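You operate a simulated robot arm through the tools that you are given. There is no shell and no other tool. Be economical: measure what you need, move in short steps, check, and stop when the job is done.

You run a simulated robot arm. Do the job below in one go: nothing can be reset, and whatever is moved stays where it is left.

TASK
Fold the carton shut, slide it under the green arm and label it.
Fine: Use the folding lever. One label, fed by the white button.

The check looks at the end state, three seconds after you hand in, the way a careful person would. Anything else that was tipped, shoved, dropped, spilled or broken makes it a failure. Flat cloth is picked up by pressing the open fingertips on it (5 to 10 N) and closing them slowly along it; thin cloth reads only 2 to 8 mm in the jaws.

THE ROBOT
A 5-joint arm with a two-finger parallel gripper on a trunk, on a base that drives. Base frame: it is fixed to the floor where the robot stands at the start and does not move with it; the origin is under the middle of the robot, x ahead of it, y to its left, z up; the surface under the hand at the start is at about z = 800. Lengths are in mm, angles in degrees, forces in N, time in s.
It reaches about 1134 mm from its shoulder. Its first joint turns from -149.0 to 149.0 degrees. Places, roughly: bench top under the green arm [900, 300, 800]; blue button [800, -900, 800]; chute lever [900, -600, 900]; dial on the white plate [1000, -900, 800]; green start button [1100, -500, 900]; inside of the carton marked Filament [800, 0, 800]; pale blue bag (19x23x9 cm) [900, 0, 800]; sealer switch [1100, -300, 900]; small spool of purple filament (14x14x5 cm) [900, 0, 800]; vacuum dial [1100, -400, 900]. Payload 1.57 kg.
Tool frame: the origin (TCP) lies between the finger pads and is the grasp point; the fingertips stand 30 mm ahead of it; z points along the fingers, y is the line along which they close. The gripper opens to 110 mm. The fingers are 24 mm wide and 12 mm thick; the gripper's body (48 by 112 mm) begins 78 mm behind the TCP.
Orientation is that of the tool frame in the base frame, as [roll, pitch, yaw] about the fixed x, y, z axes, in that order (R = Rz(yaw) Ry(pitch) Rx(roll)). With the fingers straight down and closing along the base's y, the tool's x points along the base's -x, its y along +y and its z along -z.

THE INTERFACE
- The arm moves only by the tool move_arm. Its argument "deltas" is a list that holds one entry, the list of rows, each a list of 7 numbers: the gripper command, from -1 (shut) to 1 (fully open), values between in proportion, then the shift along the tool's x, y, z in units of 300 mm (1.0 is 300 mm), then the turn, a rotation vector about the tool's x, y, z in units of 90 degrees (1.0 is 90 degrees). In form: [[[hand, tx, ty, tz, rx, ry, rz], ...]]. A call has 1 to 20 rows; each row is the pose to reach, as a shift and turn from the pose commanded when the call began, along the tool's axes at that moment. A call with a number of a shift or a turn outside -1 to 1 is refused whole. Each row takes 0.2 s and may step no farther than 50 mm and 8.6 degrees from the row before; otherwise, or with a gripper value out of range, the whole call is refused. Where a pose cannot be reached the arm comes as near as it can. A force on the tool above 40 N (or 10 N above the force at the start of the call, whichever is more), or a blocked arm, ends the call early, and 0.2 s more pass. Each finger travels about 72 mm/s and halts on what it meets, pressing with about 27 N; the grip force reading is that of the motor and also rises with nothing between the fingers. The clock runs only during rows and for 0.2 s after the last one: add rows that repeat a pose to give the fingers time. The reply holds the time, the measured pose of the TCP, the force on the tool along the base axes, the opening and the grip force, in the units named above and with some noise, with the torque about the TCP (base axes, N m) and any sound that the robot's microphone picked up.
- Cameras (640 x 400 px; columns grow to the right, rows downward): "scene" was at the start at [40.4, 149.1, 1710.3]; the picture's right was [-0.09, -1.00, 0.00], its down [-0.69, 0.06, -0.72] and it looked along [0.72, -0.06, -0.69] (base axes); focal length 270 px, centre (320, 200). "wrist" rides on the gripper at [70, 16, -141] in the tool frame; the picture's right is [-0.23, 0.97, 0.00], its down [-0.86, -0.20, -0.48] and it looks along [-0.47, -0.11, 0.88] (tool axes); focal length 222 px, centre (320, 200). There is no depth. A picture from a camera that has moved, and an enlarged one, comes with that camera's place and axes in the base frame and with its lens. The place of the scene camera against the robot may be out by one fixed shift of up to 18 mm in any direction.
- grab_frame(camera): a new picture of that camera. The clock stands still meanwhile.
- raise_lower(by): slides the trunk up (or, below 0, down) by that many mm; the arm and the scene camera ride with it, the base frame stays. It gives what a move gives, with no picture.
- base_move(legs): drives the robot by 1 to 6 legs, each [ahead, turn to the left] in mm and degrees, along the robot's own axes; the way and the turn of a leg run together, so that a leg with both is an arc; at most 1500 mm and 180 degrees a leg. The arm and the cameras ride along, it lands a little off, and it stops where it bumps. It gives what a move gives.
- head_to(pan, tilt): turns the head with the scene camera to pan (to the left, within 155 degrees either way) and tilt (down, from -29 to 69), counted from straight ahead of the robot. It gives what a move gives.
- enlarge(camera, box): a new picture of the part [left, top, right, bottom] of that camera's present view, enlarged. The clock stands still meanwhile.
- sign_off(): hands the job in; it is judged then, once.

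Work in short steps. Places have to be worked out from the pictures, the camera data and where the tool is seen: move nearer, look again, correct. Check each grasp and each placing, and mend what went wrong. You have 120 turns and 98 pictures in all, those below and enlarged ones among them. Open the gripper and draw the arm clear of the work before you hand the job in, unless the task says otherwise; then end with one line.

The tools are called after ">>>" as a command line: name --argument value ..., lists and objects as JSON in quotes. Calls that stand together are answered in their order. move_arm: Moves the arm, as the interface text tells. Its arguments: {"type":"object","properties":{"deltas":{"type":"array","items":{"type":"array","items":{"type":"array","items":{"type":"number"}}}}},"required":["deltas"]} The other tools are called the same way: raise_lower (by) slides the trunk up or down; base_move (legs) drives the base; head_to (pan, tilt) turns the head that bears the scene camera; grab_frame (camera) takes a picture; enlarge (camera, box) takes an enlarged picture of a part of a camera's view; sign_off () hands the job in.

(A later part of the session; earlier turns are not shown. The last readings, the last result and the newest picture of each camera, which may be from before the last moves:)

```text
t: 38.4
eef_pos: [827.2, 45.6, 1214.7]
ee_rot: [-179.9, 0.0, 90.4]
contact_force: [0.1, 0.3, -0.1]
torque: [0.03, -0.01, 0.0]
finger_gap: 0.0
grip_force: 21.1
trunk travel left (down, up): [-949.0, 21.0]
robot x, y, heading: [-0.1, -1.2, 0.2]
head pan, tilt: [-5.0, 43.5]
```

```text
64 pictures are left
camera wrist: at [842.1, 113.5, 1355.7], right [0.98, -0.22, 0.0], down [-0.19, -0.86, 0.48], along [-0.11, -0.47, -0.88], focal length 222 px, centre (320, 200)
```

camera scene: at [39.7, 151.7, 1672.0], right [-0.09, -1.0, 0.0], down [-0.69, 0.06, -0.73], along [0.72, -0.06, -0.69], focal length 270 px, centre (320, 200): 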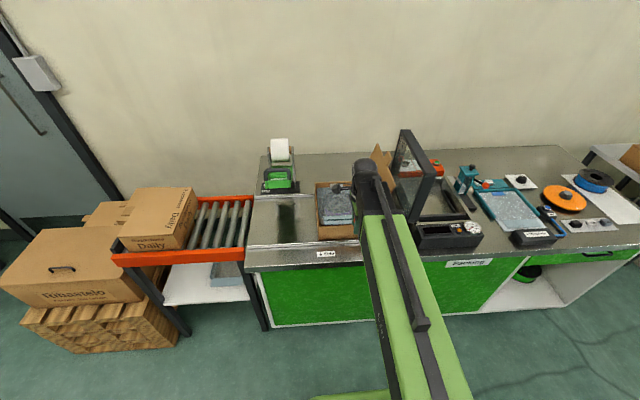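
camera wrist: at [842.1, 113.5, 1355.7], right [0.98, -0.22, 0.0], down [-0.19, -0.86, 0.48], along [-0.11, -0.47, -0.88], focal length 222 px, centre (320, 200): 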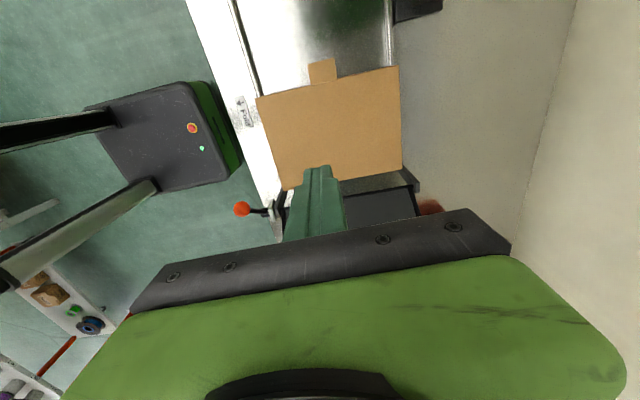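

Enlarge around the carton's right edge and the paddle.

>>> enlarge --camera "wrist" --box '[230, 50, 450, 240]'

>>> enlarge --camera "scene" --box '[250, 150, 430, 290]'

```text
2.11 times, centred on (340, 145) of wrist
camera zoom: at [842.1, 113.5, 1355.7], right [0.98, -0.22, 0.0], down [-0.19, -0.86, 0.48], along [-0.11, -0.47, -0.88], focal length 468 px, centre (278, 316)
```

zoom: 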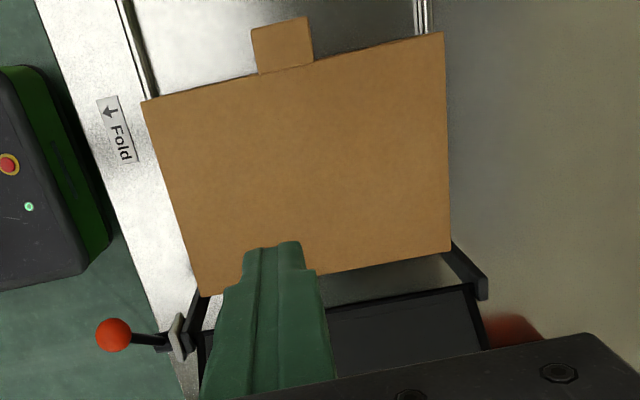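

```text
2.86 times, centred on (340, 220) of scene
camera zoom: at [41.4, 148.8, 1926.3], right [-0.09, -1.0, 0.0], down [-0.69, 0.06, -0.72], along [0.72, -0.06, -0.69], focal length 771 px, centre (263, 143)
```

zoom: 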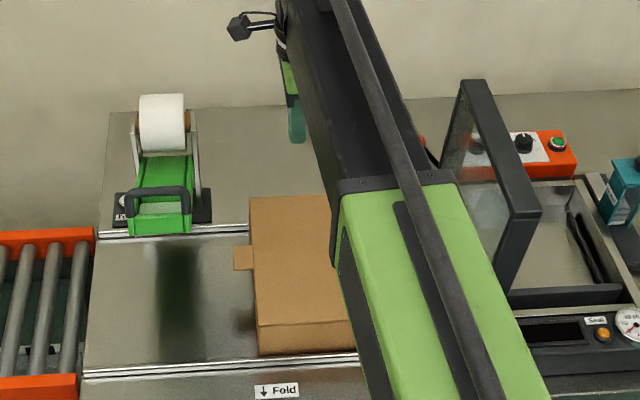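

There is a ~48 mm gap (y −102 to −150) between carton and paddle. I position closed fingers at (843,−125) and lower part way.

>>> move_arm --deltas '[[[-1, -0.15, 0.05, 0, 0, 0, 0], [-1, -0.3, 0.05, 0, 0, 0, 0], [-1, -0.45, 0.05, 0, 0, 0, 0], [-1, -0.57, 0.05, 0, 0, 0, 0], [-1, -0.57, 0.05, 0, 0, 0, 0]]]'

>>> raise_lower --by -220

>>> grab_frame --camera "wrist"

>>> grab_frame --camera "scene"

```text
t: 39.6
eef_pos: [844.5, -127.5, 1215.9]
ee_rot: [-179.9, 0.1, 90.4]
contact_force: [-0.1, 0.2, 0.1]
torque: [-0.01, 0.0, -0.01]
finger_gap: 0.3
grip_force: 21.5
out of reach, approached as far as the arm can: row 1, 2, 3
trunk travel left (down, up): [-949.0, 21.0]
robot x, y, heading: [2.1, -3.4, 0.2]
head pan, tilt: [-5.0, 43.5]
```

```text
t: 42.0
eef_pos: [842.3, -128.3, 996.0]
ee_rot: [179.9, 0.0, 90.4]
contact_force: [-0.5, -0.7, -0.3]
torque: [0.02, -0.02, -0.02]
finger_gap: 0.1
grip_force: 21.2
trunk travel left (down, up): [-729.0, 241.0]
robot x, y, heading: [-1.0, -0.3, 0.4]
head pan, tilt: [-5.0, 43.5]
```

```text
61 pictures are left
camera wrist: at [858.7, -58.9, 1136.1], right [0.98, -0.22, 0.0], down [-0.19, -0.86, 0.48], along [-0.11, -0.47, -0.88], focal length 222 px, centre (320, 200)
```

wrist: 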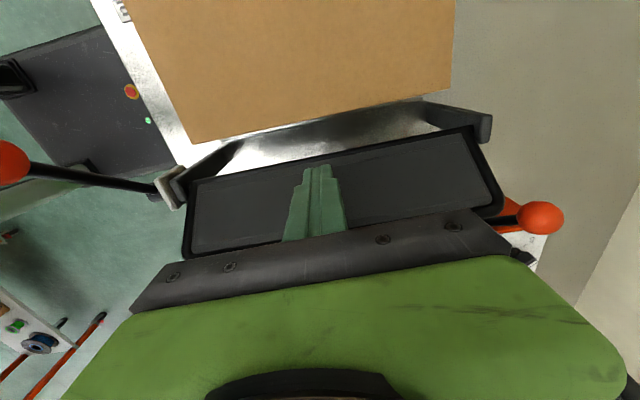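

```text
60 pictures are left
camera scene: at [40.7, 149.1, 1706.3], right [-0.09, -1.0, 0.0], down [-0.69, 0.06, -0.72], along [0.72, -0.06, -0.69], focal length 270 px, centre (320, 200)
```

scene: 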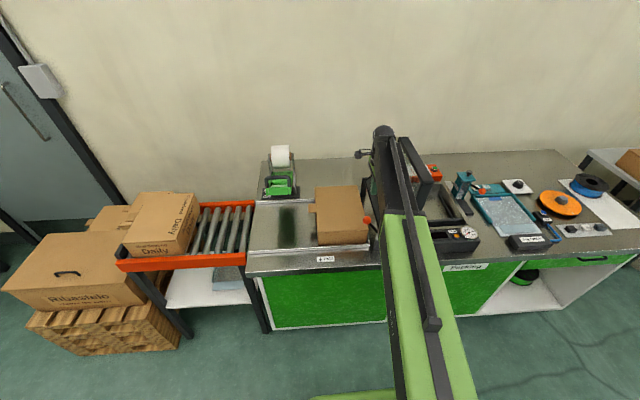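

Fingers must go about 14 mm closer to the carton. I shift to y≈−114 and lower slowly.

>>> move_arm --deltas '[[[-1, 0.045, 0, 0, 0, 0, 0], [-1, 0.045, 0, 0, 0, 0, 0]]]'

>>> raise_lower --by -75

>>> grab_frame --camera "wrist"

```text
t: 42.5
eef_pos: [843.9, -113.9, 996.6]
ee_rot: [-180.0, 0.0, 90.4]
contact_force: [0.9, -0.3, 0.1]
torque: [-0.01, -0.02, 0.0]
finger_gap: 0.0
grip_force: 20.9
trunk travel left (down, up): [-729.0, 241.0]
robot x, y, heading: [-1.2, 0.0, 0.4]
head pan, tilt: [-5.0, 43.5]
```

```text
t: 43.7
eef_pos: [843.6, -115.0, 919.9]
ee_rot: [180.0, 0.1, 90.3]
contact_force: [0.2, -0.6, -0.4]
torque: [0.01, 0.0, -0.01]
finger_gap: 0.3
grip_force: 20.7
trunk travel left (down, up): [-654.0, 316.0]
robot x, y, heading: [5.4, -2.7, 0.4]
head pan, tilt: [-5.0, 43.5]
```

```text
59 pictures are left
camera wrist: at [858.7, -44.3, 1061.1], right [0.98, -0.22, 0.0], down [-0.19, -0.86, 0.48], along [-0.11, -0.47, -0.88], focal length 222 px, centre (320, 200)
```

wrist: 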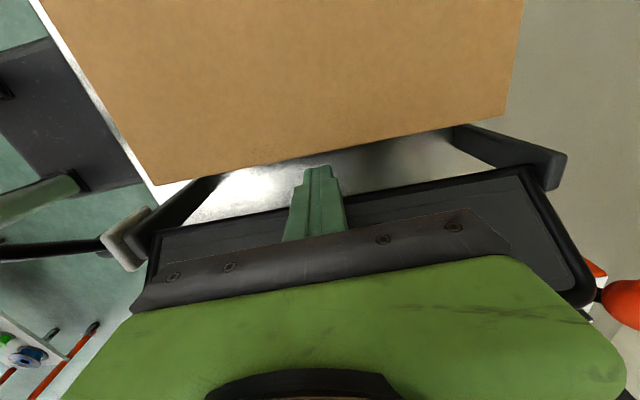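

Fingertips sit cleanly in the gap. Lower 40 mm more and push the carton left gently by ~100 mm.

>>> raise_lower --by -42

>>> move_arm --deltas '[[[-1, 0.04, 0, 0, 0, 0, 0], [-1, 0.08, 0, 0, 0, 0, 0], [-1, 0.12, 0, 0, 0, 0, 0], [-1, 0.16, 0, 0, 0, 0, 0], [-1, 0.2, 0, 0, 0, 0, 0], [-1, 0.24, 0, 0, 0, 0, 0], [-1, 0.28, 0, 0, 0, 0, 0], [-1, 0.32, 0, 0, 0, 0, 0]]]'

>>> grab_frame --camera "wrist"

>>> grab_frame --camera "scene"

```text
t: 44.5
eef_pos: [843.7, -113.8, 878.8]
ee_rot: [-179.9, -0.1, 90.4]
contact_force: [-0.4, -0.5, 0.0]
torque: [0.02, 0.0, 0.0]
finger_gap: 0.2
grip_force: 20.9
trunk travel left (down, up): [-612.0, 358.0]
robot x, y, heading: [5.2, -1.6, 0.1]
head pan, tilt: [-5.0, 43.5]
```

```text
t: 46.3
eef_pos: [840.3, -17.3, 879.2]
ee_rot: [-180.0, 0.0, 90.4]
contact_force: [-0.7, -0.4, 0.6]
torque: [0.01, 0.0, -0.01]
finger_gap: 0.0
grip_force: 22.1
trunk travel left (down, up): [-612.0, 358.0]
robot x, y, heading: [-0.9, -1.4, 0.2]
head pan, tilt: [-5.0, 43.5]
```

```text
58 pictures are left
camera wrist: at [856.4, 52.6, 1019.0], right [0.98, -0.22, 0.0], down [-0.19, -0.86, 0.48], along [-0.11, -0.47, -0.88], focal length 222 px, centre (320, 200)
```

wrist: 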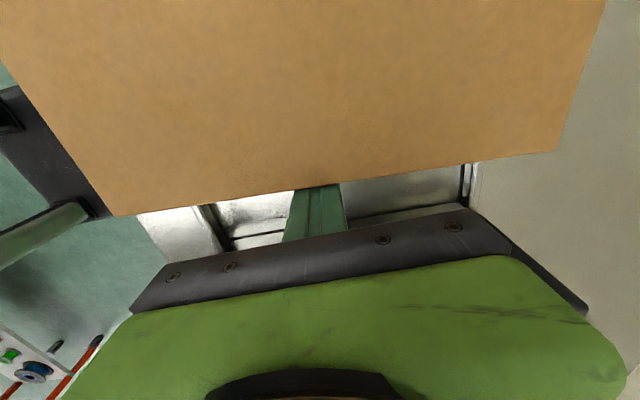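

```text
57 pictures are left
camera scene: at [40.8, 149.0, 1589.3], right [-0.09, -1.0, 0.0], down [-0.69, 0.06, -0.72], along [0.72, -0.06, -0.69], focal length 270 px, centre (320, 200)
```

scene: 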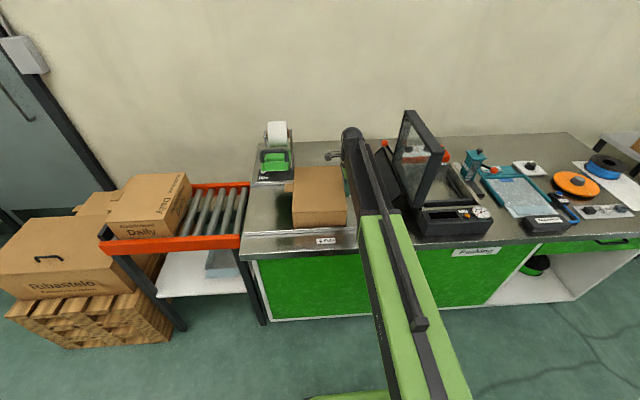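

The carton slides easily. Now check the labeller arm's height over the coming path.

>>> enlarge --camera "scene" --box '[240, 105, 370, 205]'

```text
4.00 times, centred on (305, 155) of scene
camera zoom: at [40.8, 149.0, 1589.3], right [-0.09, -1.0, 0.0], down [-0.69, 0.06, -0.72], along [0.72, -0.06, -0.69], focal length 1080 px, centre (380, 380)
```

zoom: 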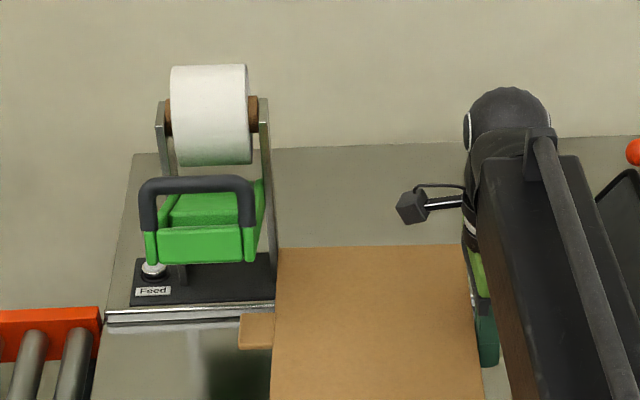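

The green arm reaches out to x≈820–860 at z≈1000+, so I'll push nearer the front with the hand turned so the camera faces the robot. Back off a little, turn 90°, and shift to x≈775.

>>> move_arm --deltas '[[[-1, -0.05, 0, 0, 0, 0, 0], [-1, -0.05, -0.05, 0, 0, 0, -0.09], [-1, -0.05, -0.1, 0, 0, 0, -0.18], [-1, -0.05, -0.15, 0, 0, 0, -0.27], [-1, -0.05, -0.2, 0, 0, 0, -0.36], [-1, -0.05, -0.23, 0, 0, 0, -0.45], [-1, -0.05, -0.23, 0, 0, 0, -0.54], [-1, -0.05, -0.23, 0, 0, 0, -0.63], [-1, -0.05, -0.23, 0, 0, 0, -0.72], [-1, -0.05, -0.23, 0, 0, 0, -0.81], [-1, -0.05, -0.23, 0, 0, 0, -0.9], [-1, -0.05, -0.23, 0, 0, 0, -0.995]]]'

>>> grab_frame --camera "wrist"

```text
t: 48.9
eef_pos: [773.0, -33.3, 878.9]
ee_rot: [180.0, 0.0, -179.9]
contact_force: [-0.5, -0.5, 0.2]
torque: [0.01, 0.01, -0.05]
finger_gap: 0.0
grip_force: 21.3
trunk travel left (down, up): [-612.0, 358.0]
robot x, y, heading: [-0.3, -2.0, 0.0]
head pan, tilt: [-5.0, 43.5]
```

```text
55 pictures are left
camera wrist: at [703.6, -17.3, 1019.1], right [0.23, 0.97, 0.0], down [0.86, -0.2, 0.48], along [0.47, -0.11, -0.88], focal length 222 px, centre (320, 200)
```

wrist: 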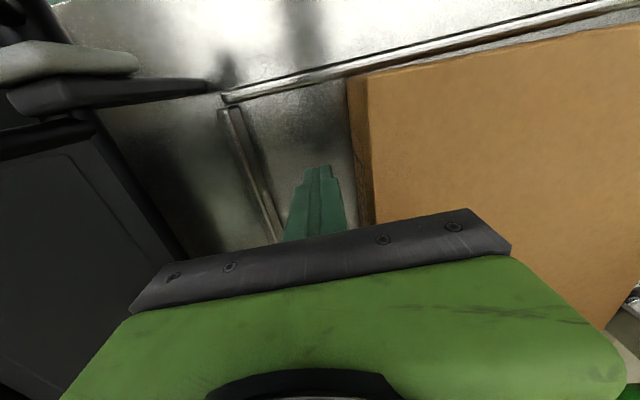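

Clear. Push left to TCP y≈+115, then check alignment.

>>> move_arm --deltas '[[[-1, 0, 0.06, 0, 0, 0, 0], [-1, 0, 0.1, 0, 0, 0, 0], [-1, 0, 0.14, 0, 0, 0, 0], [-1, 0, 0.18, 0, 0, 0, 0], [-1, 0, 0.22, 0, 0, 0, 0], [-1, 0, 0.26, 0, 0, 0, 0], [-1, 0, 0.3, 0, 0, 0, 0], [-1, 0, 0.34, 0, 0, 0, 0], [-1, 0, 0.38, 0, 0, 0, 0], [-1, 0, 0.42, 0, 0, 0, 0], [-1, 0, 0.46, 0, 0, 0, 0], [-1, 0, 0.495, 0, 0, 0, 0]]]'

>>> grab_frame --camera "scene"

>>> enlarge --camera "scene" --box '[230, 105, 360, 255]'

>>> grab_frame --camera "wrist"

```text
t: 51.5
eef_pos: [774.8, 115.7, 879.2]
ee_rot: [179.9, 0.0, 179.7]
contact_force: [0.6, -2.7, -0.2]
torque: [0.04, 0.0, -0.07]
finger_gap: 0.0
grip_force: 21.4
trunk travel left (down, up): [-612.0, 358.0]
robot x, y, heading: [6.6, -4.4, 0.1]
head pan, tilt: [-5.0, 43.5]
```

```text
54 pictures are left
camera scene: at [40.8, 148.9, 1589.3], right [-0.09, -1.0, 0.0], down [-0.69, 0.06, -0.72], along [0.72, -0.06, -0.69], focal length 270 px, centre (320, 200)
```

scene: 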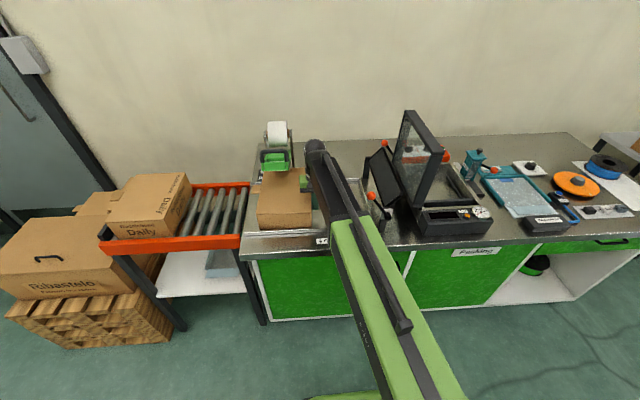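

```text
2.67 times, centred on (295, 180) of scene
camera zoom: at [40.8, 148.9, 1589.3], right [-0.09, -1.0, 0.0], down [-0.69, 0.06, -0.72], along [0.72, -0.06, -0.69], focal length 720 px, centre (387, 253)
```

zoom: 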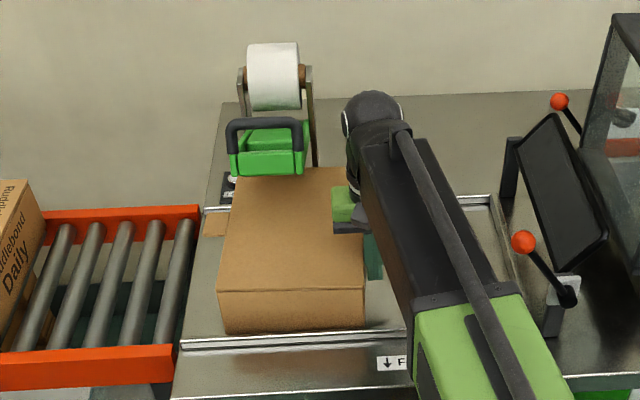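

```text
52 pictures are left
camera wrist: at [704.1, 130.9, 1019.1], right [0.23, 0.97, 0.0], down [0.86, -0.2, 0.48], along [0.47, -0.11, -0.88], focal length 222 px, centre (320, 200)
```

wrist: 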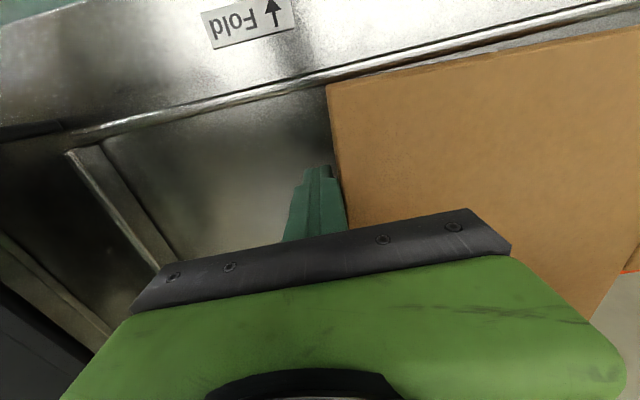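

Carton centre is at y≈226; the green arm's centre ≈248. I push another ~21 mm gently.

>>> move_arm --deltas '[[[-1, 0, 0.02, 0, 0, 0, 0], [-1, 0, 0.04, 0, 0, 0, 0], [-1, 0, 0.06, 0, 0, 0, 0], [-1, 0, 0.072, 0, 0, 0, 0]]]'

>>> enlarge --camera "scene" --box '[230, 105, 360, 255]'

```text
t: 52.5
eef_pos: [775.0, 137.5, 878.9]
ee_rot: [180.0, 0.1, 179.9]
contact_force: [0.4, -2.0, 0.7]
torque: [0.04, -0.05, -0.05]
finger_gap: 0.0
grip_force: 21.9
trunk travel left (down, up): [-612.0, 358.0]
robot x, y, heading: [-2.9, -3.8, 0.1]
head pan, tilt: [-5.0, 43.5]
```

```text
2.67 times, centred on (295, 180) of scene
camera zoom: at [40.7, 148.7, 1589.3], right [-0.09, -1.0, 0.0], down [-0.69, 0.06, -0.72], along [0.72, -0.06, -0.69], focal length 720 px, centre (387, 253)
```

zoom: 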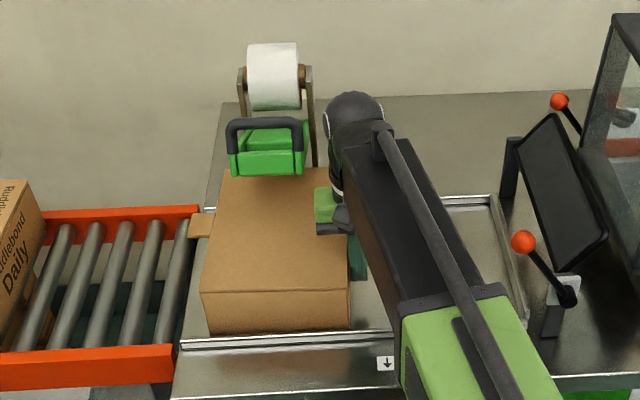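

The carton sits centred under the arm. I back the hand off to the right and raise it well clear.

>>> move_arm --deltas '[[[-1, 0, -0.08, 0, 0, 0, 0], [-1, 0, -0.2, 0, 0, 0, 0], [-1, 0.1, -0.3, 0, 0, 0, 0]]]'

>>> raise_lower --by 330

>>> enlarge --camera "scene" --box '[230, 145, 340, 285]'

```text
t: 53.3
eef_pos: [744.6, 45.2, 878.6]
ee_rot: [179.9, 0.0, -180.0]
contact_force: [0.9, -0.2, -0.1]
torque: [0.02, 0.0, -0.01]
finger_gap: 0.0
grip_force: 21.0
trunk travel left (down, up): [-612.0, 358.0]
robot x, y, heading: [0.8, -1.9, -0.2]
head pan, tilt: [-5.0, 43.5]
```

```text
t: 56.6
eef_pos: [744.9, 45.2, 1208.5]
ee_rot: [-180.0, 0.0, 180.0]
contact_force: [-0.1, 0.1, -0.2]
torque: [0.01, 0.0, 0.01]
finger_gap: 0.1
grip_force: 21.7
trunk travel left (down, up): [-942.0, 28.0]
robot x, y, heading: [2.8, 0.0, 0.3]
head pan, tilt: [-5.0, 43.5]
```

```text
2.86 times, centred on (285, 215) of scene
camera zoom: at [40.7, 149.1, 1919.2], right [-0.09, -1.0, 0.0], down [-0.69, 0.06, -0.72], along [0.72, -0.06, -0.69], focal length 771 px, centre (420, 157)
```

zoom: 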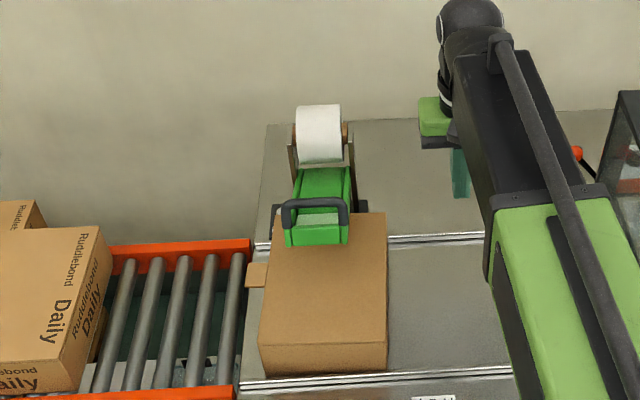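

Handle ≈ (828,246,1074), arm front underside z≈995. To reach the Feed button (≈(1056,340)) without the forearm crossing over the handle I want the base further left; first look left for floor space.

>>> head_to --pan 80 --tilt 40

>>> grab_frame --camera "scene"

```text
t: 58.2
eef_pos: [744.5, 45.3, 1208.3]
ee_rot: [-180.0, -0.1, 179.9]
contact_force: [0.0, -0.3, 0.2]
torque: [0.0, 0.0, 0.01]
finger_gap: 0.0
grip_force: 21.3
trunk travel left (down, up): [-942.0, 28.0]
robot x, y, heading: [3.6, -3.1, 0.3]
head pan, tilt: [80.0, 40.0]
```

```text
49 pictures are left
camera scene: at [-26.7, 240.0, 1924.4], right [0.98, -0.17, 0.0], down [-0.11, -0.63, -0.77], along [0.13, 0.75, -0.64], focal length 270 px, centre (320, 200)
```

scene: 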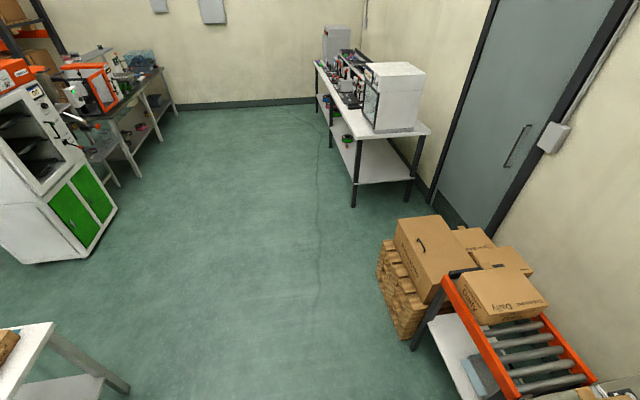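

Clear floor to the left. I drive about 570 mm left with turns, arm high.

>>> base_move --legs '[[0, 90], [570, 0], [0, -90]]'

>>> head_to --pan -15 --tilt 42

>>> grab_frame --camera "scene"

```text
t: 69.0
eef_pos: [742.2, 625.0, 1208.9]
ee_rot: [-179.9, 0.0, -179.1]
contact_force: [-0.2, 1.6, -0.1]
torque: [-0.07, -0.04, 0.03]
finger_gap: 0.0
grip_force: 21.7
trunk travel left (down, up): [-942.0, 28.0]
robot x, y, heading: [-2.5, 548.6, 1.4]
head pan, tilt: [80.0, 40.0]
```

```text
t: 70.7
eef_pos: [743.3, 621.9, 1208.6]
ee_rot: [-179.9, 0.0, -179.1]
contact_force: [0.2, 0.2, 0.6]
torque: [-0.03, 0.02, -0.02]
finger_gap: 0.1
grip_force: 21.4
trunk travel left (down, up): [-942.0, 28.0]
robot x, y, heading: [0.0, 544.3, 1.6]
head pan, tilt: [-15.0, 42.0]
```

```text
48 pictures are left
camera scene: at [34.4, 684.3, 1921.5], right [-0.23, -0.97, 0.0], down [-0.65, 0.16, -0.74], along [0.72, -0.17, -0.67], focal length 270 px, centre (320, 200)
```

scene: 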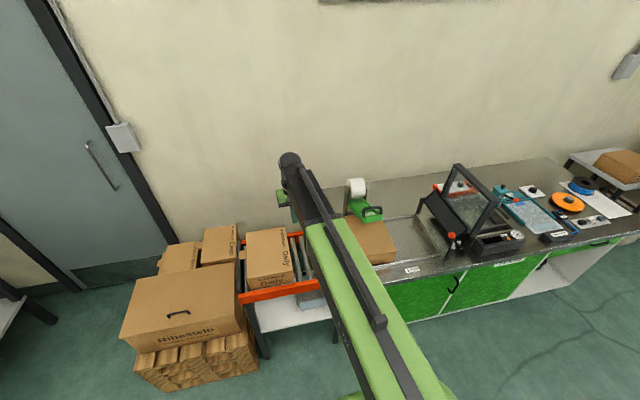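

Base now at (0,546). I bring the hand near the labeller's left, turning it so the camera looks back toward it, and zoom in on the labeller.

>>> move_arm --deltas '[[[-1, -0.06, -0.055, 0, 0, 0, 0.09], [-1, -0.12, -0.11, 0, 0, 0, 0.18], [-1, -0.18, -0.165, 0, 0, 0, 0.27], [-1, -0.24, -0.22, 0, 0, 0, 0.36], [-1, -0.3, -0.275, 0, 0, 0, 0.45], [-1, -0.36, -0.33, 0, 0, 0, 0.54], [-1, -0.42, -0.385, 0, 0, 0, 0.63], [-1, -0.48, -0.44, 0, 0, 0, 0.72], [-1, -0.54, -0.495, 0, 0, 0, 0.81], [-1, -0.6, -0.55, 0, 0, 0, 0.9], [-1, -0.66, -0.6, 0, 0, 0, 0.99]]]'

>>> grab_frame --camera "wrist"

>>> enlarge --camera "scene" --box '[290, 160, 420, 280]'

```text
t: 73.1
eef_pos: [939.7, 445.1, 1210.2]
ee_rot: [179.9, 0.0, 91.6]
contact_force: [0.4, 0.2, 0.7]
torque: [-0.01, -0.02, -0.01]
finger_gap: 0.0
grip_force: 21.6
out of reach, approached as far as the arm can: row 11
trunk travel left (down, up): [-942.0, 28.0]
robot x, y, heading: [-2.1, 548.0, 1.4]
head pan, tilt: [-15.0, 42.0]
```

```text
47 pictures are left
camera wrist: at [953.3, 514.9, 1348.9], right [0.98, -0.2, 0.0], down [-0.18, -0.86, 0.48], along [-0.09, -0.47, -0.88], focal length 222 px, centre (320, 200)
```

wrist: 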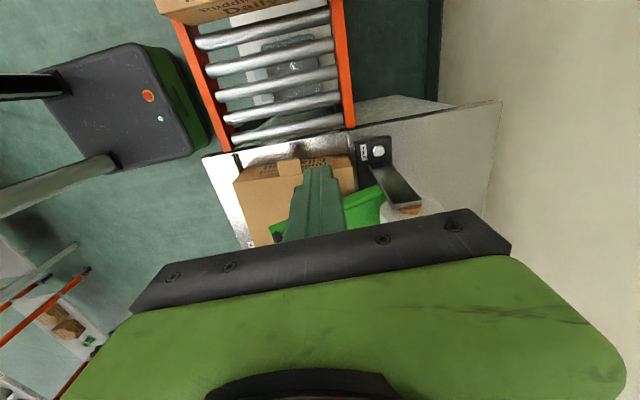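

```text
3.33 times, centred on (355, 220) of scene
camera zoom: at [34.7, 684.0, 1921.5], right [-0.24, -0.97, 0.0], down [-0.65, 0.16, -0.74], along [0.72, -0.17, -0.67], focal length 900 px, centre (203, 133)
```

zoom: 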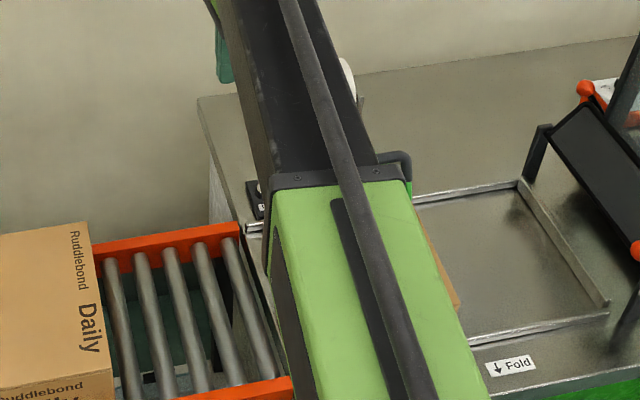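

Zoom on the button in the wrist view.

>>> enlarge --camera "wrist" --box '[270, 110, 450, 230]'

```text
3.33 times, centred on (360, 170) of wrist
camera zoom: at [953.3, 514.9, 1348.9], right [0.98, -0.2, 0.0], down [-0.18, -0.86, 0.48], along [-0.09, -0.47, -0.88], focal length 740 px, centre (187, 300)
```

zoom: 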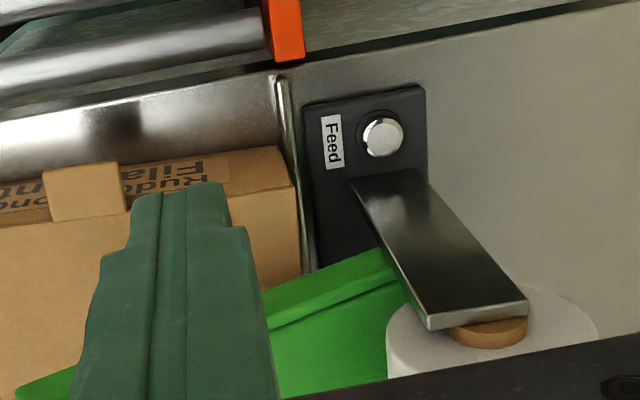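

Button centre ≈ (1064,337,~822). I move above it, aiming slightly left (y≈344) to stay clear of the post.

>>> move_arm --deltas '[[[-1, -0.09, 0.1, 0, 0, 0, 0], [-1, -0.18, 0.2, 0, 0, 0, 0], [-1, -0.27, 0.3, 0, 0, 0, 0], [-1, -0.348, 0.405, 0, 0, 0, 0], [-1, -0.348, 0.405, 0, 0, 0, 0]]]'

>>> grab_frame --camera "wrist"

```text
t: 74.3
eef_pos: [928.2, 377.9, 1208.6]
ee_rot: [179.9, 0.0, 91.8]
contact_force: [-0.5, -0.6, 0.6]
torque: [-0.01, 0.0, 0.0]
finger_gap: 0.3
grip_force: 21.1
out of reach, approached as far as the arm can: row 1, 2, 3, 4, 5
trunk travel left (down, up): [-942.0, 28.0]
robot x, y, heading: [-2.2, 548.4, 1.5]
head pan, tilt: [-15.0, 42.0]
```

```text
44 pictures are left
camera wrist: at [941.9, 446.3, 1349.0], right [0.98, -0.2, 0.0], down [-0.17, -0.86, 0.48], along [-0.09, -0.47, -0.88], focal length 222 px, centre (320, 200)
```

wrist: 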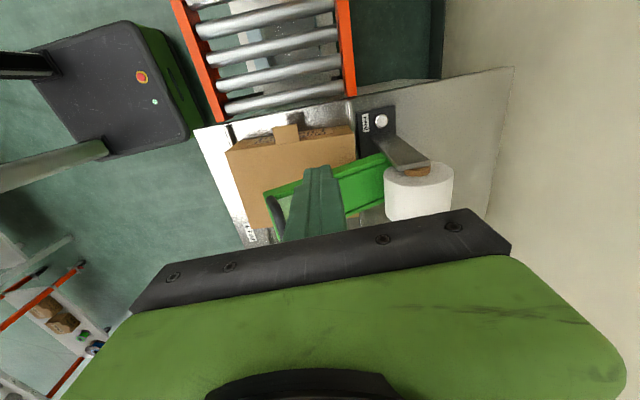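

The vertical-tool reach is ~945 mm from the base, so I drive forward 165 mm with the hand high.

>>> move_arm --deltas '[[[-1, 0, -0.1, 0, 0, 0, 0], [-1, 0, -0.2, 0, 0, 0, 0]]]'

>>> base_move --legs '[[165, 0]]'

>>> grab_frame --camera "wrist"

```text
t: 74.9
eef_pos: [873.5, 376.0, 1208.7]
ee_rot: [-179.9, 0.0, 91.8]
contact_force: [0.3, -0.2, -0.2]
torque: [-0.03, 0.0, 0.01]
finger_gap: 0.0
grip_force: 21.7
out of reach, approached as far as the arm can: row 2
trunk travel left (down, up): [-942.0, 28.0]
robot x, y, heading: [0.7, 549.0, 1.4]
head pan, tilt: [-15.0, 42.0]
```

```text
t: 76.3
eef_pos: [1034.5, 379.6, 1208.2]
ee_rot: [-179.9, 0.0, 91.8]
contact_force: [-0.3, -0.2, 0.0]
torque: [-0.02, 0.04, 0.01]
finger_gap: 0.0
grip_force: 21.2
trunk travel left (down, up): [-942.0, 28.0]
robot x, y, heading: [156.7, 549.7, 1.4]
head pan, tilt: [-15.0, 42.0]
```

```text
43 pictures are left
camera wrist: at [1049.2, 449.1, 1347.6], right [0.98, -0.2, 0.0], down [-0.17, -0.86, 0.48], along [-0.1, -0.47, -0.88], focal length 222 px, centre (320, 200)
```

wrist: 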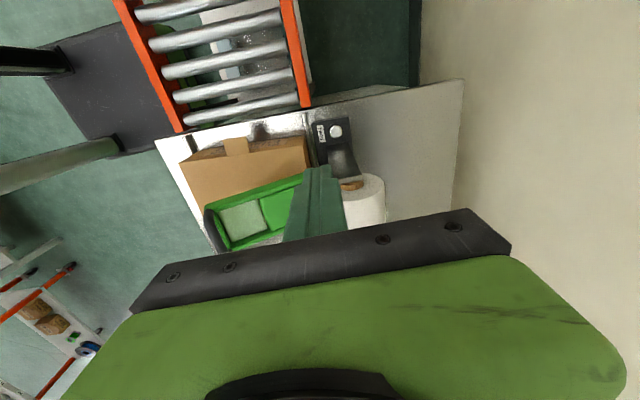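

Button confirmed at (1059,339). Position above it (y≈344) and lower in stages.

>>> move_arm --deltas '[[[-1, -0.06, 0.04, 0, 0, 0, 0], [-1, -0.121, 0.081, 0, 0, 0, 0], [-1, -0.121, 0.081, 0, 0, 0, 0]]]'

>>> raise_lower --by -230

>>> grab_frame --camera "wrist"

>>> enlarge --camera "scene" --box '[240, 120, 430, 280]'

```text
t: 77.1
eef_pos: [1058.4, 342.6, 1208.9]
ee_rot: [179.9, 0.0, 91.9]
contact_force: [0.4, 0.3, 0.2]
torque: [-0.01, 0.01, -0.02]
finger_gap: 0.0
grip_force: 20.6
trunk travel left (down, up): [-942.0, 28.0]
robot x, y, heading: [157.4, 549.2, 1.3]
head pan, tilt: [-15.0, 42.0]
```

```text
t: 79.5
eef_pos: [1058.5, 343.6, 979.6]
ee_rot: [-180.0, 0.0, 91.8]
contact_force: [0.4, -0.3, -0.6]
torque: [0.02, -0.01, 0.0]
finger_gap: 0.0
grip_force: 21.1
trunk travel left (down, up): [-712.0, 258.0]
robot x, y, heading: [156.2, 549.8, 1.7]
head pan, tilt: [-15.0, 42.0]
```

```text
42 pictures are left
camera wrist: at [1072.8, 413.6, 1119.1], right [0.98, -0.2, 0.0], down [-0.17, -0.86, 0.48], along [-0.09, -0.47, -0.88], focal length 222 px, centre (320, 200)
```

wrist: 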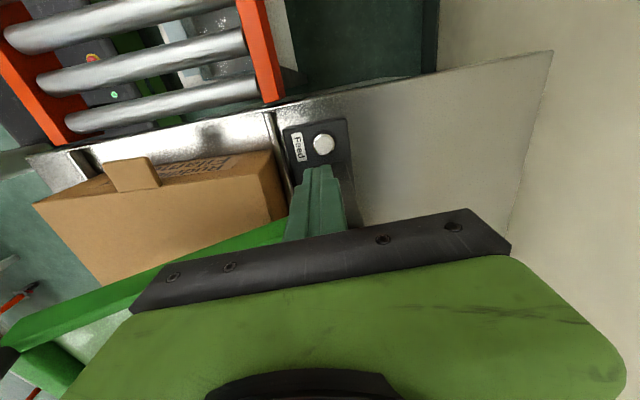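

```text
2.50 times, centred on (335, 200) of scene
camera zoom: at [194.7, 688.0, 1691.5], right [-0.24, -0.97, 0.0], down [-0.65, 0.16, -0.74], along [0.72, -0.18, -0.67], focal length 675 px, centre (282, 200)
```

zoom: 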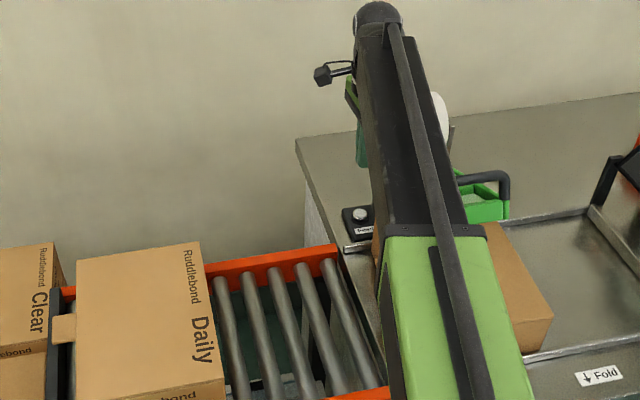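

Button sits right beneath the fingertips. Lower 95, then creep until contact.

>>> raise_lower --by -95

>>> grab_frame --camera "wrist"

```text
t: 80.2
eef_pos: [1058.1, 343.3, 943.0]
ee_rot: [179.5, 0.5, 92.0]
contact_force: [-13.2, 5.9, 25.7]
torque: [-1.43, -0.73, -0.6]
finger_gap: 0.0
grip_force: 21.3
trunk travel left (down, up): [-671.0, 299.0]
robot x, y, heading: [155.9, 550.0, 1.4]
head pan, tilt: [-15.0, 42.0]
stopped: the force on the tool passed its limit at 191 N (the readings are from after the stop); the commanded pose is now the measured one
```

```text
40 pictures are left
camera wrist: at [1070.4, 414.9, 1081.2], right [0.98, -0.19, 0.01], down [-0.17, -0.86, 0.49], along [-0.09, -0.48, -0.87], focal length 222 px, centre (320, 200)
```

wrist: 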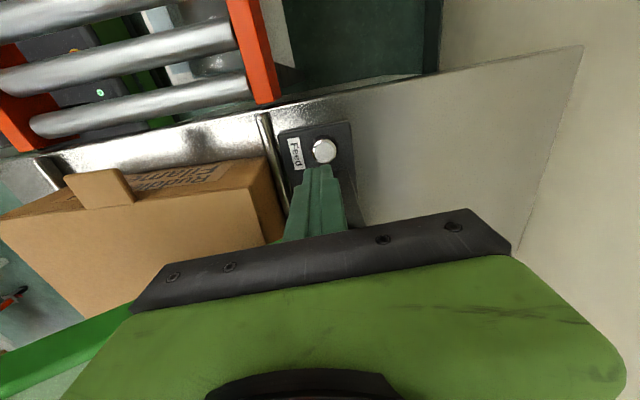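

Something of the hand touched the post/roll top (contact near y≈286). I raise at once and check the labeller.

>>> raise_lower --by 120

>>> grab_frame --camera "wrist"

>>> enlarge --camera "scene" --box '[330, 140, 430, 250]'

```text
t: 81.7
eef_pos: [1061.7, 342.6, 1057.1]
ee_rot: [179.5, 0.6, 91.9]
contact_force: [-0.2, 0.7, -0.3]
torque: [0.0, 0.01, -0.01]
finger_gap: 0.0
grip_force: 21.4
trunk travel left (down, up): [-791.0, 179.0]
robot x, y, heading: [155.5, 552.4, 1.4]
head pan, tilt: [-15.0, 42.0]
```

```text
39 pictures are left
camera wrist: at [1074.8, 413.4, 1197.7], right [0.98, -0.19, 0.01], down [-0.17, -0.86, 0.49], along [-0.09, -0.48, -0.87], focal length 222 px, centre (320, 200)
```

wrist: 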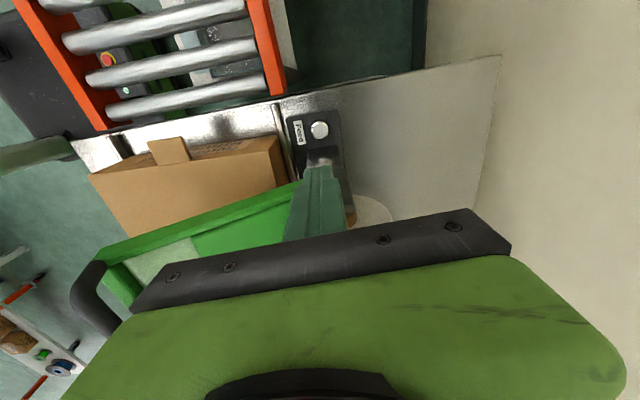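

```text
3.64 times, centred on (380, 195) of scene
camera zoom: at [195.0, 688.1, 1770.8], right [-0.24, -0.97, 0.0], down [-0.65, 0.16, -0.74], along [0.72, -0.18, -0.67], focal length 982 px, centre (102, 218)
```

zoom: 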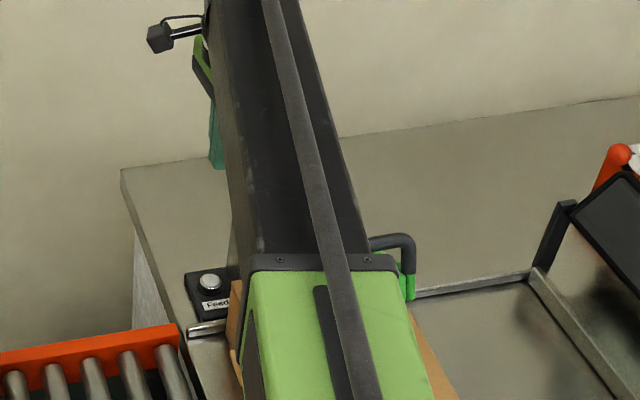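

Labeller is intact. The body edge (y≈318) met the post top (z≈1021). I shift to y≈357 (tip still overlaps the button) and square the yaw, then lower carefully in small steps.

>>> move_arm --deltas '[[[-1, 0.024, 0, 0, 0, 0, 0.01], [-1, 0.048, 0, 0, 0.005, -0.006, 0.022], [-1, 0.048, 0, 0, 0.005, -0.006, 0.022]]]'

>>> raise_lower --by -90

>>> raise_lower --by -20

>>> raise_lower --by -12

```text
t: 82.5
eef_pos: [1061.3, 356.0, 1058.2]
ee_rot: [-179.8, 1.1, 90.0]
contact_force: [0.2, 0.1, 0.9]
torque: [-0.02, 0.0, -0.01]
finger_gap: 0.1
grip_force: 21.4
trunk travel left (down, up): [-791.0, 179.0]
robot x, y, heading: [159.6, 551.8, 1.5]
head pan, tilt: [-15.0, 42.0]
```

```text
t: 83.8
eef_pos: [1061.7, 355.5, 967.4]
ee_rot: [-179.9, 1.0, 90.0]
contact_force: [-0.1, 0.0, 0.2]
torque: [0.0, -0.02, -0.01]
finger_gap: 0.0
grip_force: 21.0
trunk travel left (down, up): [-701.0, 269.0]
robot x, y, heading: [159.9, 550.7, 1.7]
head pan, tilt: [-15.0, 42.0]
```

```text
t: 84.5
eef_pos: [1062.8, 355.7, 948.3]
ee_rot: [-179.9, 1.1, 90.0]
contact_force: [-0.1, -0.5, 0.6]
torque: [0.0, -0.04, 0.02]
finger_gap: 0.0
grip_force: 20.9
trunk travel left (down, up): [-681.0, 289.0]
robot x, y, heading: [155.8, 554.5, 1.1]
head pan, tilt: [-15.0, 42.0]
```

```text
t: 85.1
eef_pos: [1061.6, 356.4, 937.0]
ee_rot: [-179.9, 1.1, 90.1]
contact_force: [-0.1, -0.3, 0.4]
torque: [-0.02, 0.01, -0.01]
finger_gap: 0.3
grip_force: 21.4
trunk travel left (down, up): [-669.0, 301.0]
robot x, y, heading: [163.5, 554.9, 1.4]
head pan, tilt: [-15.0, 42.0]
```

Now past the post height with no contact. Continue in small steps.

>>> raise_lower --by -15

>>> raise_lower --by -20

>>> raise_lower --by -15

>>> enlarge --camera "wrist" --box '[240, 80, 400, 240]'

```text
t: 85.7
eef_pos: [1061.6, 355.9, 921.5]
ee_rot: [-179.9, 1.1, 90.1]
contact_force: [0.3, 0.1, -0.2]
torque: [0.01, -0.01, 0.0]
finger_gap: 0.0
grip_force: 21.6
trunk travel left (down, up): [-654.0, 316.0]
robot x, y, heading: [157.8, 555.8, 1.4]
head pan, tilt: [-15.0, 42.0]
```

```text
t: 86.4
eef_pos: [1062.4, 355.8, 901.2]
ee_rot: [-179.9, 1.0, 90.0]
contact_force: [0.4, -0.7, 0.5]
torque: [-0.01, 0.01, -0.04]
finger_gap: 0.1
grip_force: 21.6
trunk travel left (down, up): [-634.0, 336.0]
robot x, y, heading: [160.3, 552.4, 1.3]
head pan, tilt: [-15.0, 42.0]
```

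```text
t: 87.0
eef_pos: [1062.3, 355.1, 887.0]
ee_rot: [-180.0, 1.0, 90.0]
contact_force: [-0.5, 0.5, -0.6]
torque: [-0.01, 0.0, 0.01]
finger_gap: 0.0
grip_force: 21.2
trunk travel left (down, up): [-619.0, 351.0]
robot x, y, heading: [159.9, 552.1, 1.4]
head pan, tilt: [-15.0, 42.0]
```

```text
2.50 times, centred on (320, 160) of wrist
camera zoom: at [1077.8, 428.1, 1025.0], right [0.97, -0.23, 0.0], down [-0.2, -0.85, 0.49], along [-0.11, -0.48, -0.87], focal length 555 px, centre (320, 300)
```

zoom: 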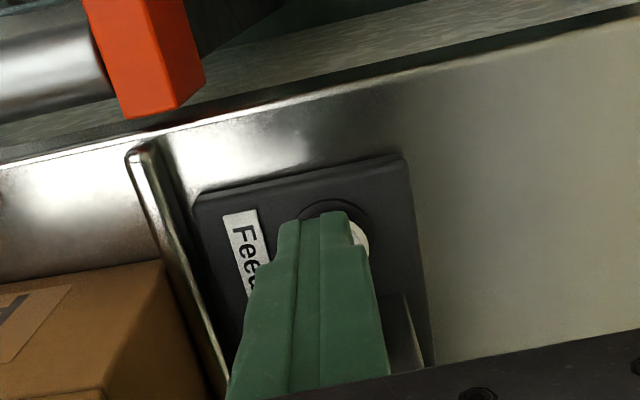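

Button centre ≈ (1069,344). Nudge by (+6,−4), then creep down in small steps watching force and sound.

>>> move_arm --deltas '[[[-1, -0.013, 0.02, 0, 0, 0, 0], [-1, -0.013, 0.02, 0, 0, 0, 0]]]'

>>> raise_lower --by -15

>>> raise_lower --by -6

>>> raise_lower --by -4

```text
t: 87.6
eef_pos: [1068.9, 350.8, 885.5]
ee_rot: [-179.9, 1.1, 90.0]
contact_force: [-0.8, -0.3, -0.1]
torque: [-0.03, 0.0, 0.0]
finger_gap: 0.3
grip_force: 21.7
trunk travel left (down, up): [-619.0, 351.0]
robot x, y, heading: [158.7, 549.1, 1.2]
head pan, tilt: [-15.0, 42.0]
```

```text
t: 88.2
eef_pos: [1069.3, 352.0, 871.7]
ee_rot: [-179.9, 1.2, 90.0]
contact_force: [-0.3, 0.1, -0.7]
torque: [-0.01, 0.01, 0.02]
finger_gap: 0.2
grip_force: 21.1
trunk travel left (down, up): [-604.0, 366.0]
robot x, y, heading: [159.6, 550.2, 1.7]
head pan, tilt: [-15.0, 42.0]
```

```text
t: 88.8
eef_pos: [1069.3, 352.7, 865.1]
ee_rot: [-179.9, 1.1, 90.0]
contact_force: [-0.2, 0.6, -0.7]
torque: [0.0, -0.01, -0.02]
finger_gap: 0.0
grip_force: 20.8
trunk travel left (down, up): [-598.0, 372.0]
robot x, y, heading: [158.4, 550.9, 1.4]
head pan, tilt: [-15.0, 42.0]
```

```text
t: 89.3
eef_pos: [1068.4, 352.8, 860.7]
ee_rot: [-179.9, 1.2, 90.1]
contact_force: [0.4, -0.2, 1.0]
torque: [-0.03, -0.03, 0.0]
finger_gap: 0.0
grip_force: 21.8
trunk travel left (down, up): [-594.0, 376.0]
robot x, y, heading: [160.7, 554.1, 1.2]
head pan, tilt: [-15.0, 42.0]
```

Tip at z≈831, no contact yet; keep creeping.

>>> raise_lower --by -4

>>> raise_lower --by -3

>>> raise_lower --by -3

```text
t: 89.8
eef_pos: [1068.4, 352.9, 857.7]
ee_rot: [-179.9, 1.0, 90.1]
contact_force: [0.8, 0.0, 2.2]
torque: [0.02, -0.02, 0.01]
finger_gap: 0.0
grip_force: 20.5
trunk travel left (down, up): [-590.0, 380.0]
robot x, y, heading: [159.8, 551.8, 1.5]
head pan, tilt: [-15.0, 42.0]
```

```text
t: 90.3
eef_pos: [1068.5, 352.6, 854.7]
ee_rot: [180.0, 1.0, 90.0]
contact_force: [2.3, 0.3, 6.9]
torque: [-0.06, -0.03, -0.03]
finger_gap: 0.0
grip_force: 21.6
trunk travel left (down, up): [-587.0, 383.0]
robot x, y, heading: [160.0, 552.1, 1.5]
head pan, tilt: [-15.0, 42.0]
heard: click
```

```text
t: 90.9
eef_pos: [1068.8, 351.9, 853.2]
ee_rot: [179.9, 1.1, 90.1]
contact_force: [11.8, -2.3, 25.2]
torque: [-0.28, -0.34, 0.09]
finger_gap: 0.0
grip_force: 21.5
trunk travel left (down, up): [-584.0, 386.0]
robot x, y, heading: [158.5, 550.0, 1.5]
head pan, tilt: [-15.0, 42.0]
```

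The button clicked once. Lift straight up and look at the labeller.

>>> raise_lower --by 300

>>> grab_frame --camera "wrist"

```text
t: 93.9
eef_pos: [1069.4, 352.2, 1151.9]
ee_rot: [-180.0, 1.1, 90.0]
contact_force: [-0.6, -0.6, -0.3]
torque: [0.02, -0.03, 0.06]
finger_gap: 0.5
grip_force: 21.0
trunk travel left (down, up): [-884.0, 86.0]
robot x, y, heading: [156.0, 549.7, 1.3]
head pan, tilt: [-15.0, 42.0]
```

```text
36 pictures are left
camera wrist: at [1085.2, 424.1, 1289.9], right [0.97, -0.23, 0.0], down [-0.2, -0.85, 0.49], along [-0.11, -0.48, -0.87], focal length 222 px, centre (320, 200)
```

wrist: 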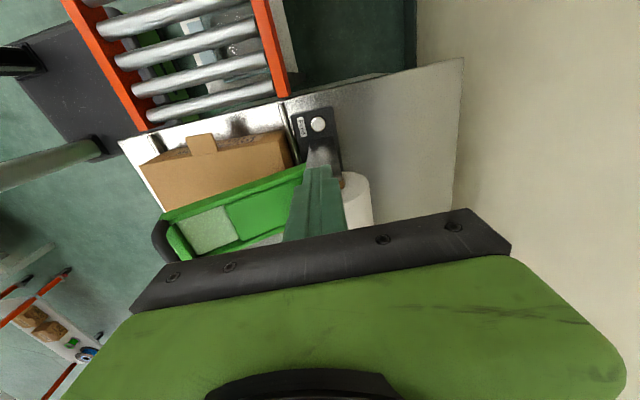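

Now go to above the handle, staying high, and view it.

>>> raise_lower --by 60

>>> move_arm --deltas '[[[-1, 0, -0.15, 0, 0, 0, 0], [-1, 0, -0.3, 0, 0, 0, 0], [-1, 0, -0.45, 0, 0, 0, 0], [-1, 0, -0.6, 0, 0, 0, 0], [-1, 0, -0.72, 0, 0, 0, 0], [-1, 0, -0.803, 0, 0, 0, 0], [-1, 0, -0.803, 0, 0, 0, 0]]]'

>>> grab_frame --camera "wrist"

>>> enlarge --camera "wrist" --box '[240, 80, 440, 240]'

```text
t: 94.9
eef_pos: [1070.0, 351.6, 1211.6]
ee_rot: [-180.0, 1.1, 90.1]
contact_force: [-0.4, -0.2, 0.5]
torque: [0.01, -0.03, 0.02]
finger_gap: 0.0
grip_force: 21.2
trunk travel left (down, up): [-944.0, 26.0]
robot x, y, heading: [156.5, 550.1, 1.4]
head pan, tilt: [-15.0, 42.0]
```

```text
t: 96.5
eef_pos: [831.4, 353.7, 1211.7]
ee_rot: [-179.9, 1.1, 90.1]
contact_force: [0.4, 0.3, -0.1]
torque: [0.02, -0.02, -0.03]
finger_gap: 0.0
grip_force: 21.9
trunk travel left (down, up): [-944.0, 26.0]
robot x, y, heading: [159.7, 554.1, 1.4]
head pan, tilt: [-15.0, 42.0]
```

```text
35 pictures are left
camera wrist: at [846.8, 425.1, 1349.8], right [0.97, -0.23, 0.0], down [-0.2, -0.85, 0.49], along [-0.11, -0.48, -0.87], focal length 222 px, centre (320, 200)
```

wrist: 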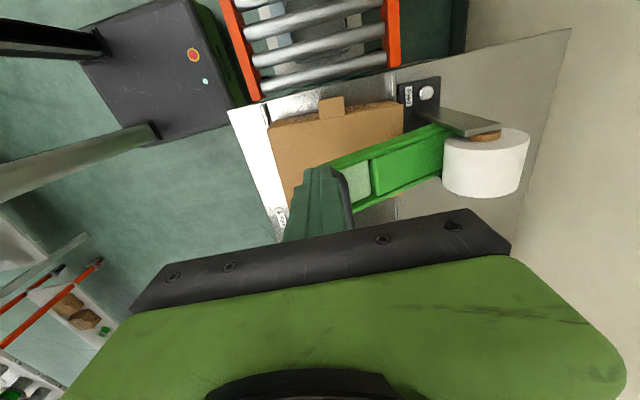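

```text
2.50 times, centred on (340, 160) of wrist
camera zoom: at [846.8, 425.1, 1349.8], right [0.97, -0.23, 0.0], down [-0.2, -0.85, 0.49], along [-0.11, -0.48, -0.87], focal length 555 px, centre (270, 300)
```

zoom: 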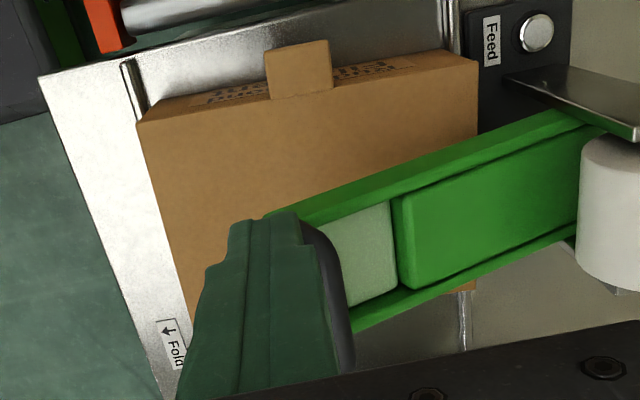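

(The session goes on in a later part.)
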